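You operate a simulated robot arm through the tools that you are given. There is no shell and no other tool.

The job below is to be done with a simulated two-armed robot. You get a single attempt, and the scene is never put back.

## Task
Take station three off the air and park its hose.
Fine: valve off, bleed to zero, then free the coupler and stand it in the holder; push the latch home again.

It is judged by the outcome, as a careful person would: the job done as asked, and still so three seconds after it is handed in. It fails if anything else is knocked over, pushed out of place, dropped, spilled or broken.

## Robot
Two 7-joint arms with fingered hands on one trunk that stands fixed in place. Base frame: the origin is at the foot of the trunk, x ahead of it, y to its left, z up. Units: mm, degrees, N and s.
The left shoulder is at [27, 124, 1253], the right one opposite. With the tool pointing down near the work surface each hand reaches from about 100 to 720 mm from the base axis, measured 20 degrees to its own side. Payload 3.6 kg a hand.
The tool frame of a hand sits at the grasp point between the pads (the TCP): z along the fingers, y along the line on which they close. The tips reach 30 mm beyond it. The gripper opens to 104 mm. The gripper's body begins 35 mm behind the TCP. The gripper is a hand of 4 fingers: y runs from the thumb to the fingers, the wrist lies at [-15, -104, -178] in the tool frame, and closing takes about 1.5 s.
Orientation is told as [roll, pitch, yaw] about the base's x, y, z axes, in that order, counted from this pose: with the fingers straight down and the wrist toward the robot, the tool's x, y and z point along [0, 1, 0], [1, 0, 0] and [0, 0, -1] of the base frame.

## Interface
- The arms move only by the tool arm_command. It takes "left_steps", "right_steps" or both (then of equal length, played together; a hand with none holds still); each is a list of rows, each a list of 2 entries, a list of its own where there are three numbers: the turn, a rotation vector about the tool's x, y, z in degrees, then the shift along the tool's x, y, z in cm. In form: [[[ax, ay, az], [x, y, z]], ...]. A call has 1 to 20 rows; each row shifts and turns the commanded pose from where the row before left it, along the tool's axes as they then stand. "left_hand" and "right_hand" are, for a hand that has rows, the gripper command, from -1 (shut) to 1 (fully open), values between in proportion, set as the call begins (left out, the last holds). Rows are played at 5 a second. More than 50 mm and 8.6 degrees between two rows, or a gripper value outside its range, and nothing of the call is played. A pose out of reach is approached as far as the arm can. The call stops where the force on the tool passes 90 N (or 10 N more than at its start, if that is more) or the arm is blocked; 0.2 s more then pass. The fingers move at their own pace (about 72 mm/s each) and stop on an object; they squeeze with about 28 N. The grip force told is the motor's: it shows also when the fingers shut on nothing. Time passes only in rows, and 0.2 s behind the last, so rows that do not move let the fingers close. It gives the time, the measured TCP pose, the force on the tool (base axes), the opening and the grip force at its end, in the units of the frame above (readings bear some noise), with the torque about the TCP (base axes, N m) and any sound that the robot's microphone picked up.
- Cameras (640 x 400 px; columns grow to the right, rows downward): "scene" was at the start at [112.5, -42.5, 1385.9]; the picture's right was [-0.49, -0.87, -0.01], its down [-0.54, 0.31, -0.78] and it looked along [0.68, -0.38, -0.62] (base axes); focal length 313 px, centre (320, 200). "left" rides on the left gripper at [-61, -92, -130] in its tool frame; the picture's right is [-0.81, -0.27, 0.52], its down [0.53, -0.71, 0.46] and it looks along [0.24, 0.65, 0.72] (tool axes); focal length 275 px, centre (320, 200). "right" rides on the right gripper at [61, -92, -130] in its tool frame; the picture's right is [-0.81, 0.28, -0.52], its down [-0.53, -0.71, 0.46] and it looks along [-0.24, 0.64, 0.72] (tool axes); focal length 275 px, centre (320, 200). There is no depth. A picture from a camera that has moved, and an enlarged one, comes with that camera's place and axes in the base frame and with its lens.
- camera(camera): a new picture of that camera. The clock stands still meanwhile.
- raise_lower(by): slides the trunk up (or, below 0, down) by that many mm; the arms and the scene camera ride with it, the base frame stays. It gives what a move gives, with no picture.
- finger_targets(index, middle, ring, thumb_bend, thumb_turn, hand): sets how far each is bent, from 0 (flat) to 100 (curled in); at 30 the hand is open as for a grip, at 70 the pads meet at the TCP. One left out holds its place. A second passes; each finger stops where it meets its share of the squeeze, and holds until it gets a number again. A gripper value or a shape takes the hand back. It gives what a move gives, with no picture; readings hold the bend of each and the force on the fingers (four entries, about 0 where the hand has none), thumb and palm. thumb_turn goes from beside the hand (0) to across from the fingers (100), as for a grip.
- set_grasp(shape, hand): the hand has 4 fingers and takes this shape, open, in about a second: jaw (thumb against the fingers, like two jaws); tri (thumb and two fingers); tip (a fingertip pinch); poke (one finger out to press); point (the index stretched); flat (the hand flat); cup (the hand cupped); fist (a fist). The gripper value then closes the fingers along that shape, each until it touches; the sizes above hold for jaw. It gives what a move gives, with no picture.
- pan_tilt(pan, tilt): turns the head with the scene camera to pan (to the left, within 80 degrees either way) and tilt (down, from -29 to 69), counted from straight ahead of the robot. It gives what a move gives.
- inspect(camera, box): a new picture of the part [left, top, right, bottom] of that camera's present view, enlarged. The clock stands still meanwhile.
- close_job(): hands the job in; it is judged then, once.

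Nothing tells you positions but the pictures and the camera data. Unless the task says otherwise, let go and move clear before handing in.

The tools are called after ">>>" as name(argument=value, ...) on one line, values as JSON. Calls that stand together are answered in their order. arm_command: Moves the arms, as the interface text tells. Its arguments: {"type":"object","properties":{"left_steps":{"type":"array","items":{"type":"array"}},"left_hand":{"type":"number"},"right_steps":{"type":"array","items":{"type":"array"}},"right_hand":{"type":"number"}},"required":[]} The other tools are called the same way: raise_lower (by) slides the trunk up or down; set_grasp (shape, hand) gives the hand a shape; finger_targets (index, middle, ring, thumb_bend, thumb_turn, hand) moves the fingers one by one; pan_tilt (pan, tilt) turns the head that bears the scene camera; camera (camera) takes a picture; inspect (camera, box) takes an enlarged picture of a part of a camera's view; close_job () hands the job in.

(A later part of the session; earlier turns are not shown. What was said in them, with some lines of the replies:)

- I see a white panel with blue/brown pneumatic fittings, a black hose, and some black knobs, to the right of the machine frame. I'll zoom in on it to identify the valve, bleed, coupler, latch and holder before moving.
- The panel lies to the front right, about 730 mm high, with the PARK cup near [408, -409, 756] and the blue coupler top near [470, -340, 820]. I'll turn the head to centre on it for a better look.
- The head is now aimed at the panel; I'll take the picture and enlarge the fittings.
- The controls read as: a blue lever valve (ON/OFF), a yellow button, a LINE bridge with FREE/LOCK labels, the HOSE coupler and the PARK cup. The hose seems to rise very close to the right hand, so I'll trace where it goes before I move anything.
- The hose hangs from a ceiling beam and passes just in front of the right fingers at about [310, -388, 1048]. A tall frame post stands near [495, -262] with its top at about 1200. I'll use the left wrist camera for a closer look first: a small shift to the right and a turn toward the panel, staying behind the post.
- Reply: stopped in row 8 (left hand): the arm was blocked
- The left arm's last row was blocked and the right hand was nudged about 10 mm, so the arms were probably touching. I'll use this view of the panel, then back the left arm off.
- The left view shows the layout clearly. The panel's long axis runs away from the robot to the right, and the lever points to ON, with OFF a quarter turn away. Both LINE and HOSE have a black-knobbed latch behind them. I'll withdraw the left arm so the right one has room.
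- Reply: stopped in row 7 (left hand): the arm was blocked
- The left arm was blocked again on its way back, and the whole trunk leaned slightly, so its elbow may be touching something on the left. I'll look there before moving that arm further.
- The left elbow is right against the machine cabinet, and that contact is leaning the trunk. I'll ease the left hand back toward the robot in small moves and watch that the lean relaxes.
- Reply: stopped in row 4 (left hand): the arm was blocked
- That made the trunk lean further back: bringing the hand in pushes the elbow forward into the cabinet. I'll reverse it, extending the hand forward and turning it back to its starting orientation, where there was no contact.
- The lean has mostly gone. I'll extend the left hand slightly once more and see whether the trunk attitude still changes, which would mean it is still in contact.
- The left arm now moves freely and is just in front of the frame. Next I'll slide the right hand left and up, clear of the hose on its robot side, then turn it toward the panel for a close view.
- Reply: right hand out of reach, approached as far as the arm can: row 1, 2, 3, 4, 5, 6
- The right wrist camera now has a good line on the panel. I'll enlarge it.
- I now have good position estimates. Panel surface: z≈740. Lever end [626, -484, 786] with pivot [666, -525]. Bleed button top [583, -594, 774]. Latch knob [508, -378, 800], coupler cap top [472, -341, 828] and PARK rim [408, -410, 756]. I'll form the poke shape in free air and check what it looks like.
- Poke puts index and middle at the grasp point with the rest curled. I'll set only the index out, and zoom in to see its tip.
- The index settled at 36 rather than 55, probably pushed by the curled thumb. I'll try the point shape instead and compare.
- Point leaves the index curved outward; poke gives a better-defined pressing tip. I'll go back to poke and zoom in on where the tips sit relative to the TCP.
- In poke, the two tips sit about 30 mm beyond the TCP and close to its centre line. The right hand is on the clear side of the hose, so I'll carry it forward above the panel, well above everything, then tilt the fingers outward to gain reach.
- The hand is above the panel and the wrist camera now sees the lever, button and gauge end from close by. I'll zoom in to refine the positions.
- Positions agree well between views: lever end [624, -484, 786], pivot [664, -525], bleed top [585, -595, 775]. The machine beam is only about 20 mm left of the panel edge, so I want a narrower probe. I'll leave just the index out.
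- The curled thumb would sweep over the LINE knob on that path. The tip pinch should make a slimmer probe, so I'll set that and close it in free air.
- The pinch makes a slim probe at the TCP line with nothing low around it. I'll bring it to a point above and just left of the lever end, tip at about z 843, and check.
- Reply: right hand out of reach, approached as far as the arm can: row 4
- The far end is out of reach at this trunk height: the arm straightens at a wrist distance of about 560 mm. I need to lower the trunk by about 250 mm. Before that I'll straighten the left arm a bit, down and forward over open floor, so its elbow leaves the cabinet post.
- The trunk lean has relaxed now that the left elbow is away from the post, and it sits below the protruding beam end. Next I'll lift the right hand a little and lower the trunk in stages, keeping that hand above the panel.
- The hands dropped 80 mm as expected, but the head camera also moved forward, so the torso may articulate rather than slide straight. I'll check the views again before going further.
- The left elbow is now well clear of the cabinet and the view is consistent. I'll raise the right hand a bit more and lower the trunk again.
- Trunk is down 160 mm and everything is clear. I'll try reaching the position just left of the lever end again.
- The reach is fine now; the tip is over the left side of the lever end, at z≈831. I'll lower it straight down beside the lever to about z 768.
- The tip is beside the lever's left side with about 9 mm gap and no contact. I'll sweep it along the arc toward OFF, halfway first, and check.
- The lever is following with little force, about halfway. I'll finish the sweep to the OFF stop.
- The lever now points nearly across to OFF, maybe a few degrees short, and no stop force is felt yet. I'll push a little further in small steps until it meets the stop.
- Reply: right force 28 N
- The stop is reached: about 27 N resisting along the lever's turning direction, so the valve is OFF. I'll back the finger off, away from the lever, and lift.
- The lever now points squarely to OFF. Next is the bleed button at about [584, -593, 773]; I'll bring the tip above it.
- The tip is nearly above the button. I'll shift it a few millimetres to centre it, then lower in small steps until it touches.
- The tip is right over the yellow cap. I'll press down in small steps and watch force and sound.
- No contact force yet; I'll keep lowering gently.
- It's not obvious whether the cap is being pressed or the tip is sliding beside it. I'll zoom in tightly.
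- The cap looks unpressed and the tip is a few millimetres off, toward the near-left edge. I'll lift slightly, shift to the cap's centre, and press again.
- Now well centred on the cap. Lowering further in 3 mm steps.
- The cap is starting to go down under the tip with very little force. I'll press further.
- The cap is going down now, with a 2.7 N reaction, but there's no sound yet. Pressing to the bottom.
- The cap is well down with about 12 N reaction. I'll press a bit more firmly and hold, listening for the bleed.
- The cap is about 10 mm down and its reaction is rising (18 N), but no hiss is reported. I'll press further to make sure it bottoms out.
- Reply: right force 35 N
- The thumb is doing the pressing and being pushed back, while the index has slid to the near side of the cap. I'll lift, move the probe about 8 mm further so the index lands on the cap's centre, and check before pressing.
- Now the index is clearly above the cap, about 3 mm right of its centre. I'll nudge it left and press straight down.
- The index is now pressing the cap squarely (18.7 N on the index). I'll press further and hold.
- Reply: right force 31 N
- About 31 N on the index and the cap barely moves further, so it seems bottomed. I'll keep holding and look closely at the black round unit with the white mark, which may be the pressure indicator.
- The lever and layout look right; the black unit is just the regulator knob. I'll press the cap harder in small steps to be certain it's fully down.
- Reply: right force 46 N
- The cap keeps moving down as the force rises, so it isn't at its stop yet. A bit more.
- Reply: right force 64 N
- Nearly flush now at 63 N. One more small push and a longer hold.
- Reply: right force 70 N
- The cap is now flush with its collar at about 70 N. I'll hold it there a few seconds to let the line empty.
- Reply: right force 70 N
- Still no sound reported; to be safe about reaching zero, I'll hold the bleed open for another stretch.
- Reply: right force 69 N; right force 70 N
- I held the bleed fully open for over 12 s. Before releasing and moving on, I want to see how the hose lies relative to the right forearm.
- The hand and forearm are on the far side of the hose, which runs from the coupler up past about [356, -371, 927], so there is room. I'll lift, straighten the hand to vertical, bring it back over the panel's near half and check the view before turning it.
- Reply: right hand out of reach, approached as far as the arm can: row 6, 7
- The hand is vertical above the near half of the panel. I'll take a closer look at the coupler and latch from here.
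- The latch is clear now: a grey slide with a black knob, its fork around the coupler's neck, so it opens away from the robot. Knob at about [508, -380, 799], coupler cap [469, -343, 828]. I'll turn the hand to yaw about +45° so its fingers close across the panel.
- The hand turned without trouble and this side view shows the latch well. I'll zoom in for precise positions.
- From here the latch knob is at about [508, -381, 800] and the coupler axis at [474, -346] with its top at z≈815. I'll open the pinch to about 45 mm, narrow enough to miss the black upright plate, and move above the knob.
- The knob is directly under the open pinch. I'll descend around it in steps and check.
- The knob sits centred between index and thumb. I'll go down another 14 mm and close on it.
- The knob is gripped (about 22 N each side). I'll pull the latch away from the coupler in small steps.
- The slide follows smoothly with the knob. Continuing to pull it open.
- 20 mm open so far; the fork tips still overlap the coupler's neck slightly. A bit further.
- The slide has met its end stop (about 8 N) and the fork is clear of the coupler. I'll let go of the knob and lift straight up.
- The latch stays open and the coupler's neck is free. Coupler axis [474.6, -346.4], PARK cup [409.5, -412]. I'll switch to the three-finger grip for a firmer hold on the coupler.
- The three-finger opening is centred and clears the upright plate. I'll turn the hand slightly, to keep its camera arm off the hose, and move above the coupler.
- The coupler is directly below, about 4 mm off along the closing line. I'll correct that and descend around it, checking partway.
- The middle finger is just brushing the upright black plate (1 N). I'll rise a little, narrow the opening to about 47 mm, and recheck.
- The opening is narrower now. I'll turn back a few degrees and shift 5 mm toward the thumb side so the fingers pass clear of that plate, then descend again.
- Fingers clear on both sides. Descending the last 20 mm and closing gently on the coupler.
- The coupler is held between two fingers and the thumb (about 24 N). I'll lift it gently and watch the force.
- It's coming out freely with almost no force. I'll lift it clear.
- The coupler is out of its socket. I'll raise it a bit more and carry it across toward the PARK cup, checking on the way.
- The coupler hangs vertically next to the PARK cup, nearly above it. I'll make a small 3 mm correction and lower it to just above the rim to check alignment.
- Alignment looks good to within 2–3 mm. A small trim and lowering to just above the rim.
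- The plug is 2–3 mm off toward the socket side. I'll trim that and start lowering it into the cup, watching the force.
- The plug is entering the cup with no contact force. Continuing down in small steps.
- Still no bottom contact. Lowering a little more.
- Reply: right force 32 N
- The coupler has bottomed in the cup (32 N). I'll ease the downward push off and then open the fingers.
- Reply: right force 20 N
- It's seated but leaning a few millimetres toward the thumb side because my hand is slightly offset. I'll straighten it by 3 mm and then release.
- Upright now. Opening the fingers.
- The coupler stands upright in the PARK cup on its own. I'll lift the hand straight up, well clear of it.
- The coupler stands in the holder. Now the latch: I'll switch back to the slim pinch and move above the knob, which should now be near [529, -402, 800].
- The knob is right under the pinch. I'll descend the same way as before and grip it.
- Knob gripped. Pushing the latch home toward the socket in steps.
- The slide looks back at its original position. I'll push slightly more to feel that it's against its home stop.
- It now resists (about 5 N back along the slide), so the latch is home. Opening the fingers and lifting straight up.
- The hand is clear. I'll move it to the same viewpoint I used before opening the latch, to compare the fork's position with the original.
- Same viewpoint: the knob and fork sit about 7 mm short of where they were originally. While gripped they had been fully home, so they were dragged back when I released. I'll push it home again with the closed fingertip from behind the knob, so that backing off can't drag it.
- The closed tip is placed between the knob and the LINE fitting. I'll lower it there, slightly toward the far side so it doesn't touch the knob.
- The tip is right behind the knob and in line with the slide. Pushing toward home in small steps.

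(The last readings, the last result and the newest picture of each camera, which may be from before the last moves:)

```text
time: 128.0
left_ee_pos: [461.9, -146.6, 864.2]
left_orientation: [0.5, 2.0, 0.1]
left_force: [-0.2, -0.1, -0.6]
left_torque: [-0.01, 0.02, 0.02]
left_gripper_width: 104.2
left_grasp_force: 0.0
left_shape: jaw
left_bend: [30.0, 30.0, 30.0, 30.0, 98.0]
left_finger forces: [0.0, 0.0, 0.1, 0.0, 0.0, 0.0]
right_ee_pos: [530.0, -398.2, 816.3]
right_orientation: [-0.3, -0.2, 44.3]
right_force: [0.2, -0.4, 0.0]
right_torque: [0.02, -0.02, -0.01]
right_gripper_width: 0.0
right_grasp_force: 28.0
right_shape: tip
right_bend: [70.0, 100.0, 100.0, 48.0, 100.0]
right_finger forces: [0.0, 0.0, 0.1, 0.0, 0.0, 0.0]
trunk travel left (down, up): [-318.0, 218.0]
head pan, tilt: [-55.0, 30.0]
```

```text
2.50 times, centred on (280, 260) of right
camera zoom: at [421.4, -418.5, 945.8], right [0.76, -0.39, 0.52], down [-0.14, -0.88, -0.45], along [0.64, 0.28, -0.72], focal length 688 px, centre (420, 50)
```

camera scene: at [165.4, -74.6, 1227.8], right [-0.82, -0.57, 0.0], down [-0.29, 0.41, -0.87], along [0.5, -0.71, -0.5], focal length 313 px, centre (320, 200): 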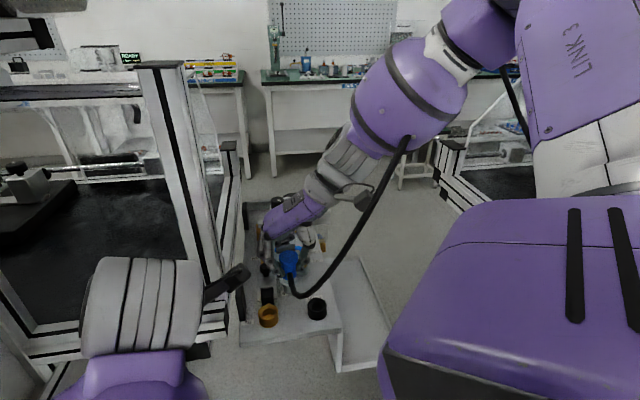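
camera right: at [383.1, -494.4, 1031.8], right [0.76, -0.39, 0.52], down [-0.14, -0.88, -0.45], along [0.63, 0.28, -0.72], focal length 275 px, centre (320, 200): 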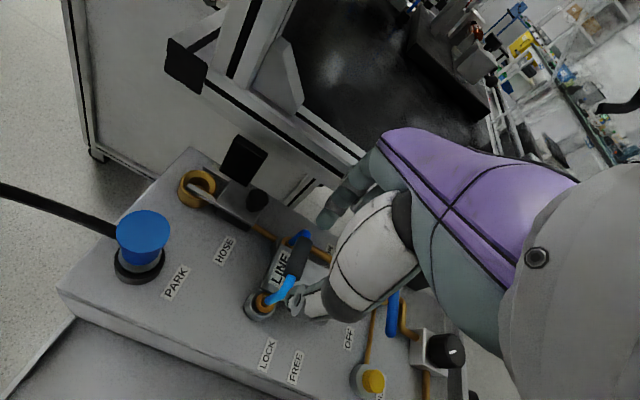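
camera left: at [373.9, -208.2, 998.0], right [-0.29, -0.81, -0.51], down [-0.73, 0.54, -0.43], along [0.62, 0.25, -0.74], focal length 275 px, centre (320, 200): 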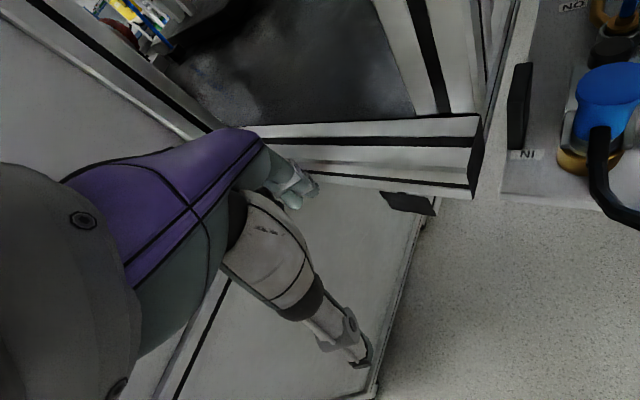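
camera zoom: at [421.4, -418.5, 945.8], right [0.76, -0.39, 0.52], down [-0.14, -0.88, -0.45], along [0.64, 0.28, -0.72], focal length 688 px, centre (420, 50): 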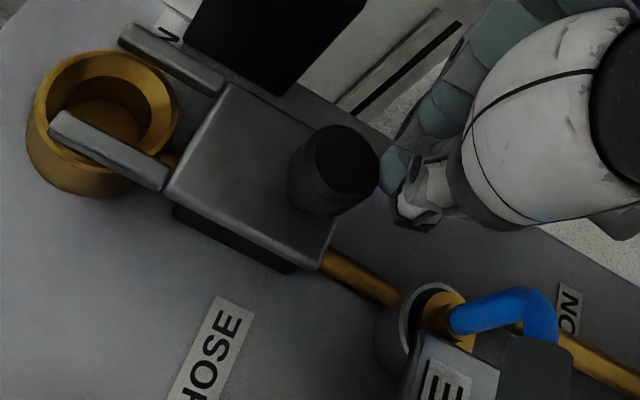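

>>> arm_command(right_steps=[[[0, 0, 0], [0.3, 0, 0]], [[0, 0, 0], [0.3, 0, 0]], [[0, 0, 0], [0.3, 0, 0]], [[0, 0, 0], [0, 0, 0]]])

>>> inspect(camera="right", box=[200, 180, 360, 340])

```text
time: 129.0
left_ee_pos: [461.0, -146.0, 864.3]
left_orientation: [0.4, 1.9, 0.0]
left_force: [-0.9, 0.0, 0.0]
left_torque: [-0.01, -0.03, 0.02]
left_gripper_width: 104.0
left_grasp_force: 0.1
left_shape: jaw
left_bend: [30.0, 30.0, 30.0, 30.0, 98.0]
left_finger forces: [0.1, 0.0, 0.1, 0.0, 0.0, 0.0]
right_ee_pos: [523.8, -391.8, 814.0]
right_orientation: [-0.3, -0.2, 44.3]
right_force: [2.8, -3.0, 0.6]
right_torque: [-0.09, -0.05, -0.01]
right_gripper_width: 0.1
right_grasp_force: 28.2
right_shape: tip
right_bend: [70.0, 100.0, 100.0, 48.0, 100.0]
right_finger forces: [0.1, 0.1, 0.0, 0.0, 0.0, 0.0]
trunk travel left (down, up): [-318.0, 218.0]
head pan, tilt: [-55.0, 30.0]
```

```text
2.50 times, centred on (280, 260) of right
camera zoom: at [416.1, -412.6, 944.9], right [0.76, -0.39, 0.52], down [-0.14, -0.88, -0.45], along [0.64, 0.27, -0.72], focal length 688 px, centre (420, 50)
```

zoom: 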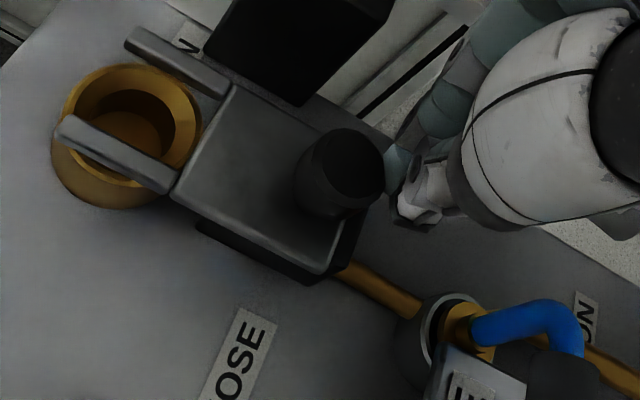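

>>> arm_command(right_steps=[[[0, 0, 0], [0.2, 0, 0]], [[0, 0, 0], [0.2, 0, 0]], [[0, 0, 0], [0, 0, 0]]])

>>> inspect(camera="right", box=[200, 180, 360, 340])

```text
time: 129.8
left_ee_pos: [461.4, -147.9, 864.9]
left_orientation: [0.5, 2.0, 0.0]
left_force: [0.2, -0.1, 0.2]
left_torque: [0.03, -0.01, -0.01]
left_gripper_width: 103.9
left_grasp_force: 0.0
left_shape: jaw
left_bend: [30.0, 30.0, 30.0, 30.0, 98.0]
left_finger forces: [0.1, 0.0, 0.0, 0.0, 0.0, 0.0]
right_ee_pos: [523.8, -389.4, 816.0]
right_orientation: [-0.4, -0.2, 44.2]
right_force: [12.7, -11.9, 1.3]
right_torque: [-0.25, -0.25, -0.07]
right_gripper_width: 0.1
right_grasp_force: 27.4
right_shape: tip
right_bend: [70.0, 100.0, 100.0, 48.0, 100.0]
right_finger forces: [0.0, 0.0, 0.0, 0.0, 0.0, 0.1]
trunk travel left (down, up): [-318.0, 218.0]
head pan, tilt: [-55.0, 30.0]
```

```text
2.50 times, centred on (280, 260) of right
camera zoom: at [414.5, -410.6, 944.5], right [0.76, -0.39, 0.52], down [-0.14, -0.88, -0.45], along [0.64, 0.27, -0.72], focal length 688 px, centre (420, 50)
```

zoom: 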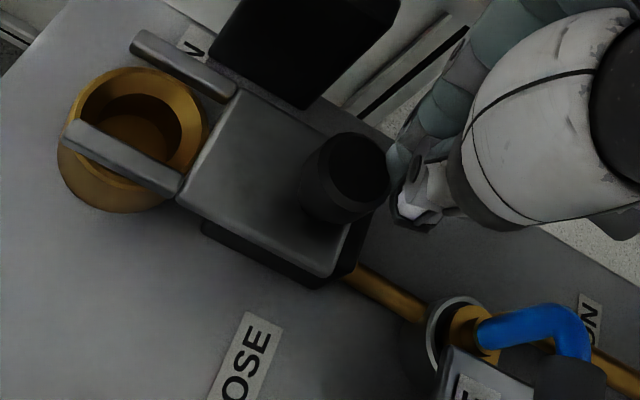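

It meets a firm stop (about 17 N). I'll give it one more small push in case there's a detent, then back off away from the knob.

>>> arm_command(right_steps=[[[0, 0, 0], [0.25, 0, 0]], [[0, 0, 0], [0, 0, 0]], [[0, 0, 0], [0, 0, 0]]])

>>> inspect(camera="right", box=[200, 180, 360, 340])

```text
time: 130.6
left_ee_pos: [463.1, -146.7, 865.5]
left_orientation: [0.5, 2.0, 0.0]
left_force: [0.3, 0.0, -0.8]
left_torque: [-0.01, 0.0, 0.01]
left_gripper_width: 104.3
left_grasp_force: 0.0
left_shape: jaw
left_bend: [30.0, 30.0, 30.0, 30.0, 98.0]
left_finger forces: [0.0, 0.0, 0.0, 0.0, 0.1, 0.0]
right_ee_pos: [523.4, -389.3, 816.6]
right_orientation: [-0.7, -0.1, 44.1]
right_force: [20.8, -17.2, 3.9]
right_torque: [-0.36, -0.46, -0.1]
right_gripper_width: 0.0
right_grasp_force: 27.5
right_shape: tip
right_bend: [70.0, 100.0, 100.0, 48.0, 100.0]
right_finger forces: [0.0, 0.0, 0.1, 0.1, 0.0, 0.0]
trunk travel left (down, up): [-318.0, 218.0]
head pan, tilt: [-55.0, 30.0]
```

```text
2.50 times, centred on (280, 260) of right
camera zoom: at [413.5, -409.1, 944.1], right [0.76, -0.39, 0.53], down [-0.14, -0.88, -0.45], along [0.64, 0.27, -0.72], focal length 688 px, centre (420, 50)
```

zoom: 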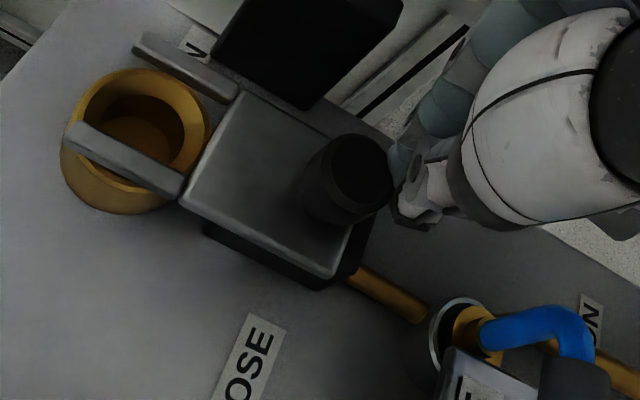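

The fork tip is back at its original place ([451, -352]) and 27 N doesn't move it further. I'll back away from the knob and lift.

>>> arm_command(right_steps=[[[0, 0, 0], [-0.4, 0, 0]], [[0, 0, 0], [-0.5, 0, 0]], [[0, 0, 0], [-0.3, 0, 0]], [[0, 0, 0], [0, 0, 0]]])

>>> inspect(camera="right", box=[200, 180, 360, 340])

```text
time: 131.6
left_ee_pos: [460.7, -146.5, 864.8]
left_orientation: [0.4, 1.9, 0.0]
left_force: [0.4, 0.4, 0.0]
left_torque: [0.03, -0.04, 0.03]
left_gripper_width: 104.0
left_grasp_force: 0.0
left_shape: jaw
left_bend: [30.0, 30.0, 30.0, 30.0, 98.0]
left_finger forces: [0.2, 0.1, 0.0, 0.0, 0.0, 0.0]
right_ee_pos: [528.5, -395.4, 814.3]
right_orientation: [-0.1, -0.1, 44.3]
right_force: [1.1, -0.3, 0.1]
right_torque: [-0.01, 0.0, 0.0]
right_gripper_width: 0.1
right_grasp_force: 27.8
right_shape: tip
right_bend: [70.0, 100.0, 100.0, 53.0, 100.0]
right_finger forces: [0.1, 0.1, 0.0, 0.0, 0.0, 0.0]
trunk travel left (down, up): [-318.0, 218.0]
head pan, tilt: [-55.0, 30.0]
```

```text
2.50 times, centred on (280, 260) of right
camera zoom: at [419.2, -416.4, 944.6], right [0.76, -0.39, 0.52], down [-0.14, -0.88, -0.46], along [0.63, 0.28, -0.72], focal length 688 px, centre (420, 50)
```

zoom: 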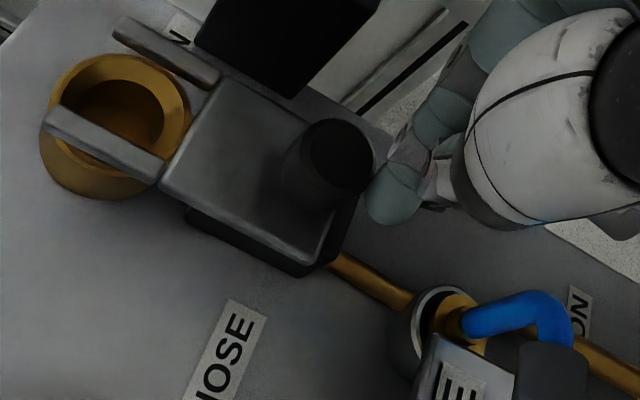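

The latch stayed put. Lifting clear and checking from the comparison viewpoint.

>>> arm_command(right_steps=[[[0, 0, 0], [0, 0, -2.0]], [[0, 0, 0], [0, 0, -2.5]], [[0, 0, 0], [0, 0, -2.5]], [[0, 0, 0], [0, 0, -1.5]], [[0, 0, 0], [-0.9, -2.6, 0]], [[0, 0, 0], [-0.9, -2.6, 0]], [[0, 0, 0], [-0.9, -2.6, 0]], [[0, 0, 0], [0, 0, 0]]])

>>> camera(camera="right")

>>> inspect(camera="right", box=[100, 120, 300, 320])

>>> camera(camera="scene")

```text
time: 133.4
left_ee_pos: [460.7, -146.5, 864.8]
left_orientation: [0.4, 2.0, 0.0]
left_force: [1.2, 0.0, 0.0]
left_torque: [0.02, 0.01, 0.0]
left_gripper_width: 104.1
left_grasp_force: 0.0
left_shape: jaw
left_bend: [30.0, 30.0, 30.0, 30.0, 98.0]
left_finger forces: [0.1, 0.0, 0.0, 0.1, 0.1, 0.0]
right_ee_pos: [492.2, -468.8, 900.3]
right_orientation: [-0.3, -0.1, 44.3]
right_force: [0.3, 0.5, -0.2]
right_torque: [-0.02, 0.0, 0.01]
right_gripper_width: 0.0
right_grasp_force: 28.1
right_shape: tip
right_bend: [70.0, 100.0, 100.0, 53.0, 100.0]
right_finger forces: [0.0, 0.0, 0.0, 0.1, 0.0, 0.1]
trunk travel left (down, up): [-318.0, 218.0]
head pan, tilt: [-55.0, 30.0]
```

```text
taken
camera right: at [383.8, -488.9, 1030.2], right [0.76, -0.39, 0.52], down [-0.14, -0.88, -0.45], along [0.64, 0.28, -0.72], focal length 275 px, centre (320, 200)
```

right: 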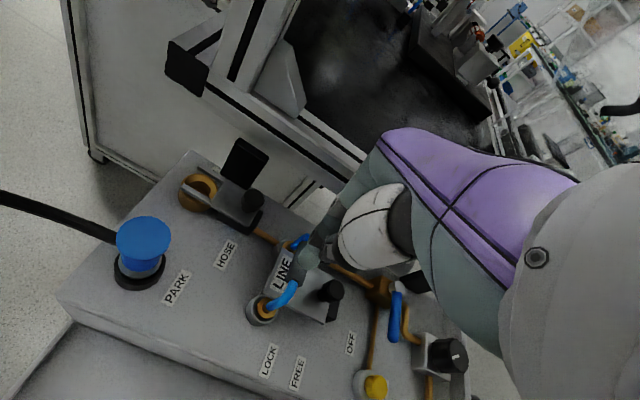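

```text
2.00 times, centred on (200, 220) of right
camera zoom: at [383.8, -488.9, 1030.2], right [0.76, -0.39, 0.52], down [-0.14, -0.88, -0.45], along [0.64, 0.28, -0.72], focal length 551 px, centre (560, 160)
```

zoom: 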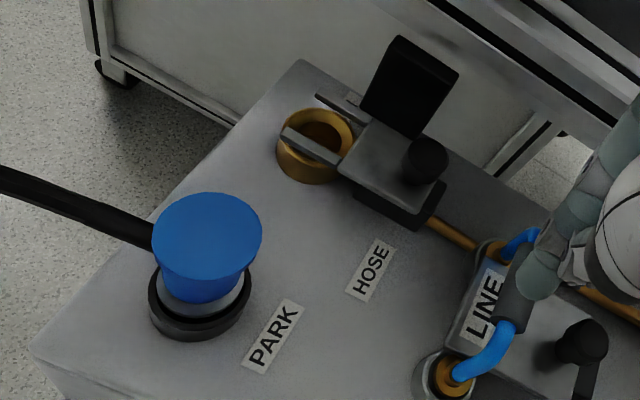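

```text
taken
camera scene: at [165.3, -74.4, 1227.8], right [-0.82, -0.57, 0.0], down [-0.29, 0.41, -0.87], along [0.5, -0.71, -0.5], focal length 313 px, centre (320, 200)
```

scene: 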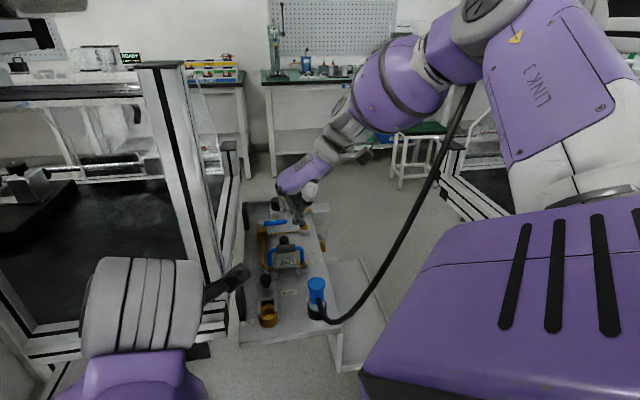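

The latch is fully home (knob back at [508, -384]) and the coupler stands in PARK with the lever still at OFF. I'll check the display box on the far bench in case it shows the station's status, and look over the whole panel once more.

>>> inspect(camera="scene", box=[60, 30, 220, 90])

>>> inspect(camera="scene", box=[110, 45, 150, 70])

>>> inspect(camera="scene", box=[230, 180, 350, 350])

```text
4.00 times, centred on (140, 60) of scene
camera zoom: at [165.3, -74.4, 1227.8], right [-0.82, -0.57, 0.0], down [-0.29, 0.41, -0.87], along [0.5, -0.71, -0.5], focal length 1251 px, centre (1040, 760)
```

zoom: 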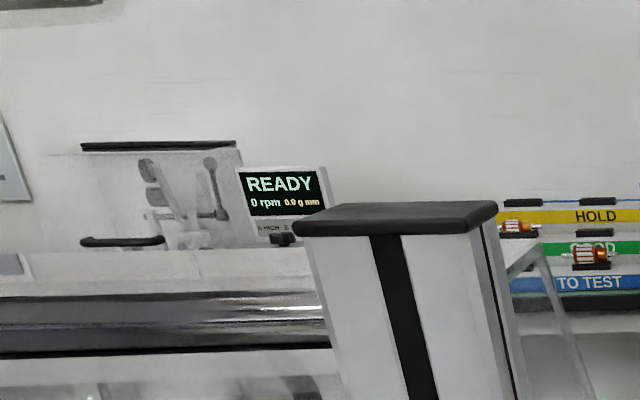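

```text
16.00 times, centred on (130, 58) of scene
camera zoom: at [165.3, -74.4, 1227.8], right [-0.82, -0.57, 0.0], down [-0.29, 0.41, -0.87], along [0.5, -0.71, -0.5], focal length 5003 px, centre (3360, 2480)
```

zoom: 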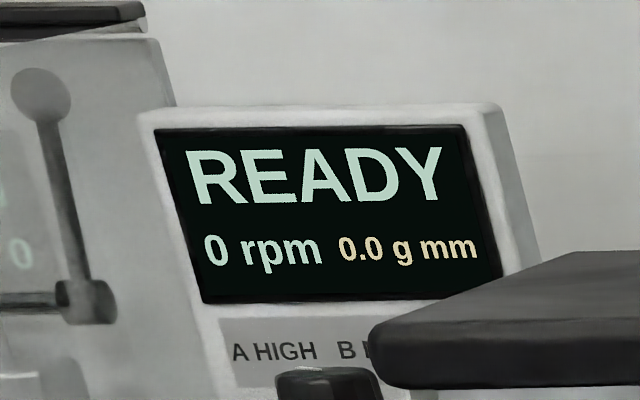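

```text
2.35 times, centred on (290, 265) of scene
camera zoom: at [165.3, -74.4, 1227.8], right [-0.82, -0.57, 0.0], down [-0.29, 0.41, -0.87], along [0.5, -0.71, -0.5], focal length 736 px, centre (391, 47)
```

zoom: 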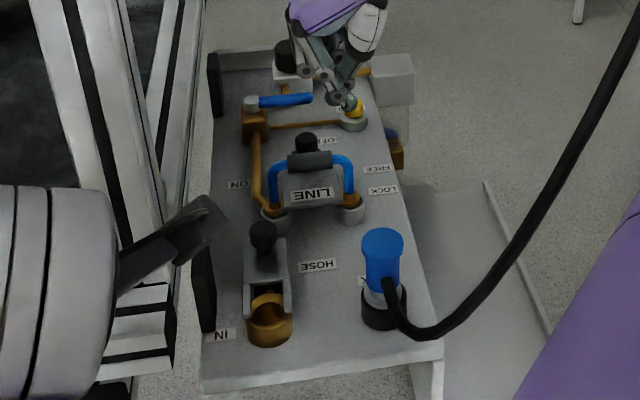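

That display belongs to an unrelated balancing machine. Everything on the panel looks as asked: valve OFF, bleed released, socket empty with the latch home, coupler in PARK. I'll lift the right hand further clear and do a last check.

>>> arm_command(right_steps=[[[0, 0, 0], [0, 0, -2.0]], [[0, 0, 0], [0, 0, -2.0]], [[0, 0, 0], [0, 0, -2.0]], [[0, 0, 0], [0, 0, 0]], [[0, 0, 0], [0, 0, 0]], [[0, 0, 0], [0, 0, 0]], [[0, 0, 0], [0, 0, 0]], [[0, 0, 0], [0, 0, 0]]])

>>> camera(camera="right")

>>> inspect(camera="scene", box=[230, 180, 370, 350])

>>> inspect(camera="right", box=[80, 180, 240, 340])

```text
time: 135.2
left_ee_pos: [460.5, -147.2, 864.6]
left_orientation: [0.5, 2.0, -0.1]
left_force: [0.1, 0.2, -0.4]
left_torque: [0.0, -0.02, 0.01]
left_gripper_width: 104.1
left_grasp_force: 0.0
left_shape: jaw
left_bend: [30.0, 30.0, 30.0, 30.0, 98.0]
left_finger forces: [0.0, 0.0, 0.0, 0.0, 0.1, 0.0]
right_ee_pos: [492.1, -469.2, 960.9]
right_orientation: [-0.1, -0.1, 44.3]
right_force: [0.0, -1.0, 0.0]
right_torque: [0.01, 0.02, 0.01]
right_gripper_width: 0.2
right_grasp_force: 28.3
right_shape: tip
right_bend: [70.0, 100.0, 100.0, 53.0, 100.0]
right_finger forces: [0.1, 0.0, 0.1, 0.0, 0.1, 0.1]
trunk travel left (down, up): [-318.0, 218.0]
head pan, tilt: [-55.0, 30.0]
```

```text
taken
camera right: at [382.5, -489.5, 1090.0], right [0.76, -0.39, 0.52], down [-0.14, -0.88, -0.45], along [0.63, 0.27, -0.72], focal length 275 px, centre (320, 200)
```

right: 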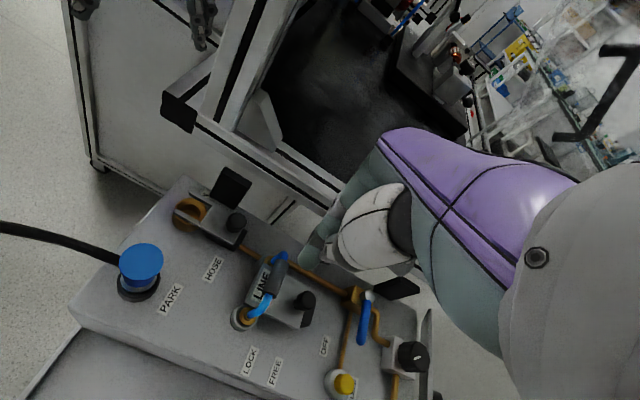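

```text
2.35 times, centred on (300, 265) of scene
camera zoom: at [165.3, -74.5, 1227.8], right [-0.82, -0.57, 0.0], down [-0.29, 0.41, -0.87], along [0.5, -0.71, -0.5], focal length 736 px, centre (367, 47)
```

zoom: 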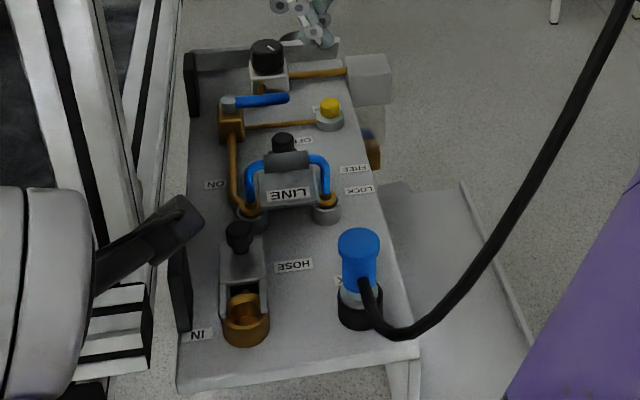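

```text
2.50 times, centred on (160, 260) of right
camera zoom: at [382.5, -489.5, 1090.0], right [0.76, -0.39, 0.52], down [-0.14, -0.88, -0.45], along [0.63, 0.27, -0.72], focal length 688 px, centre (720, 50)
```

zoom: 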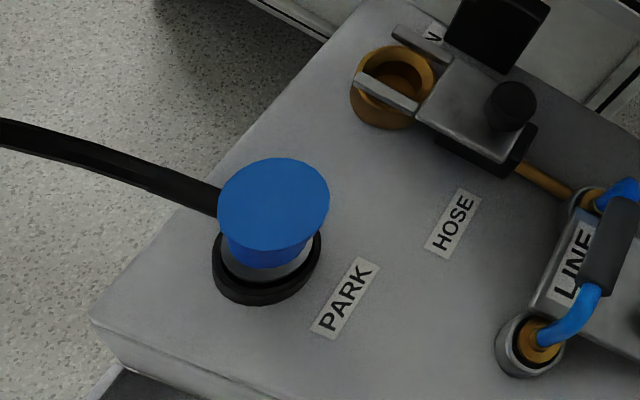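

All checks pass: the lever is at OFF and the bleed cap is released. The HOSE socket is empty with its latch home, and the coupler stands upright in PARK. Both hands are clear, so I'm handing in. The gauge faces away from the robot, so I never saw a zero reading. I held the bleed fully open for more than 12 s, and the coupler then lifted out with almost no force.

>>> close_job()

```text
The job is handed in.
```

I shut the valve, bled the line, parked the hose and pushed the latch home. I handed the job in without seeing the pressure read zero.

- **Valve:** the blue lever is turned to its OFF stop.
- **Bleed:** I held the yellow BLEED button fully down for more than 12 seconds. The gauge seems to be at the far end, facing away from the robot, and the microphone picked up no hiss. The best evidence that the line was empty is that the coupler then lifted out with about 1 N and no pop.
- **Coupler:** it stands upright in the PARK cup, with the hose still attached.
- **Latch:** it is back at its original position. It slipped about 7 mm open when I first let go, so I pushed it home again. It stopped firmly at 27 N and stayed put.

While I was positioning the left arm early on, it was stopped three times. Its elbow was probably pressing on the machine cabinet and made the robot lean slightly. I freed the arm and saw no sign that anything had moved.

Both hands are clear of the panel. The trunk is still 160 mm lower than where it started.
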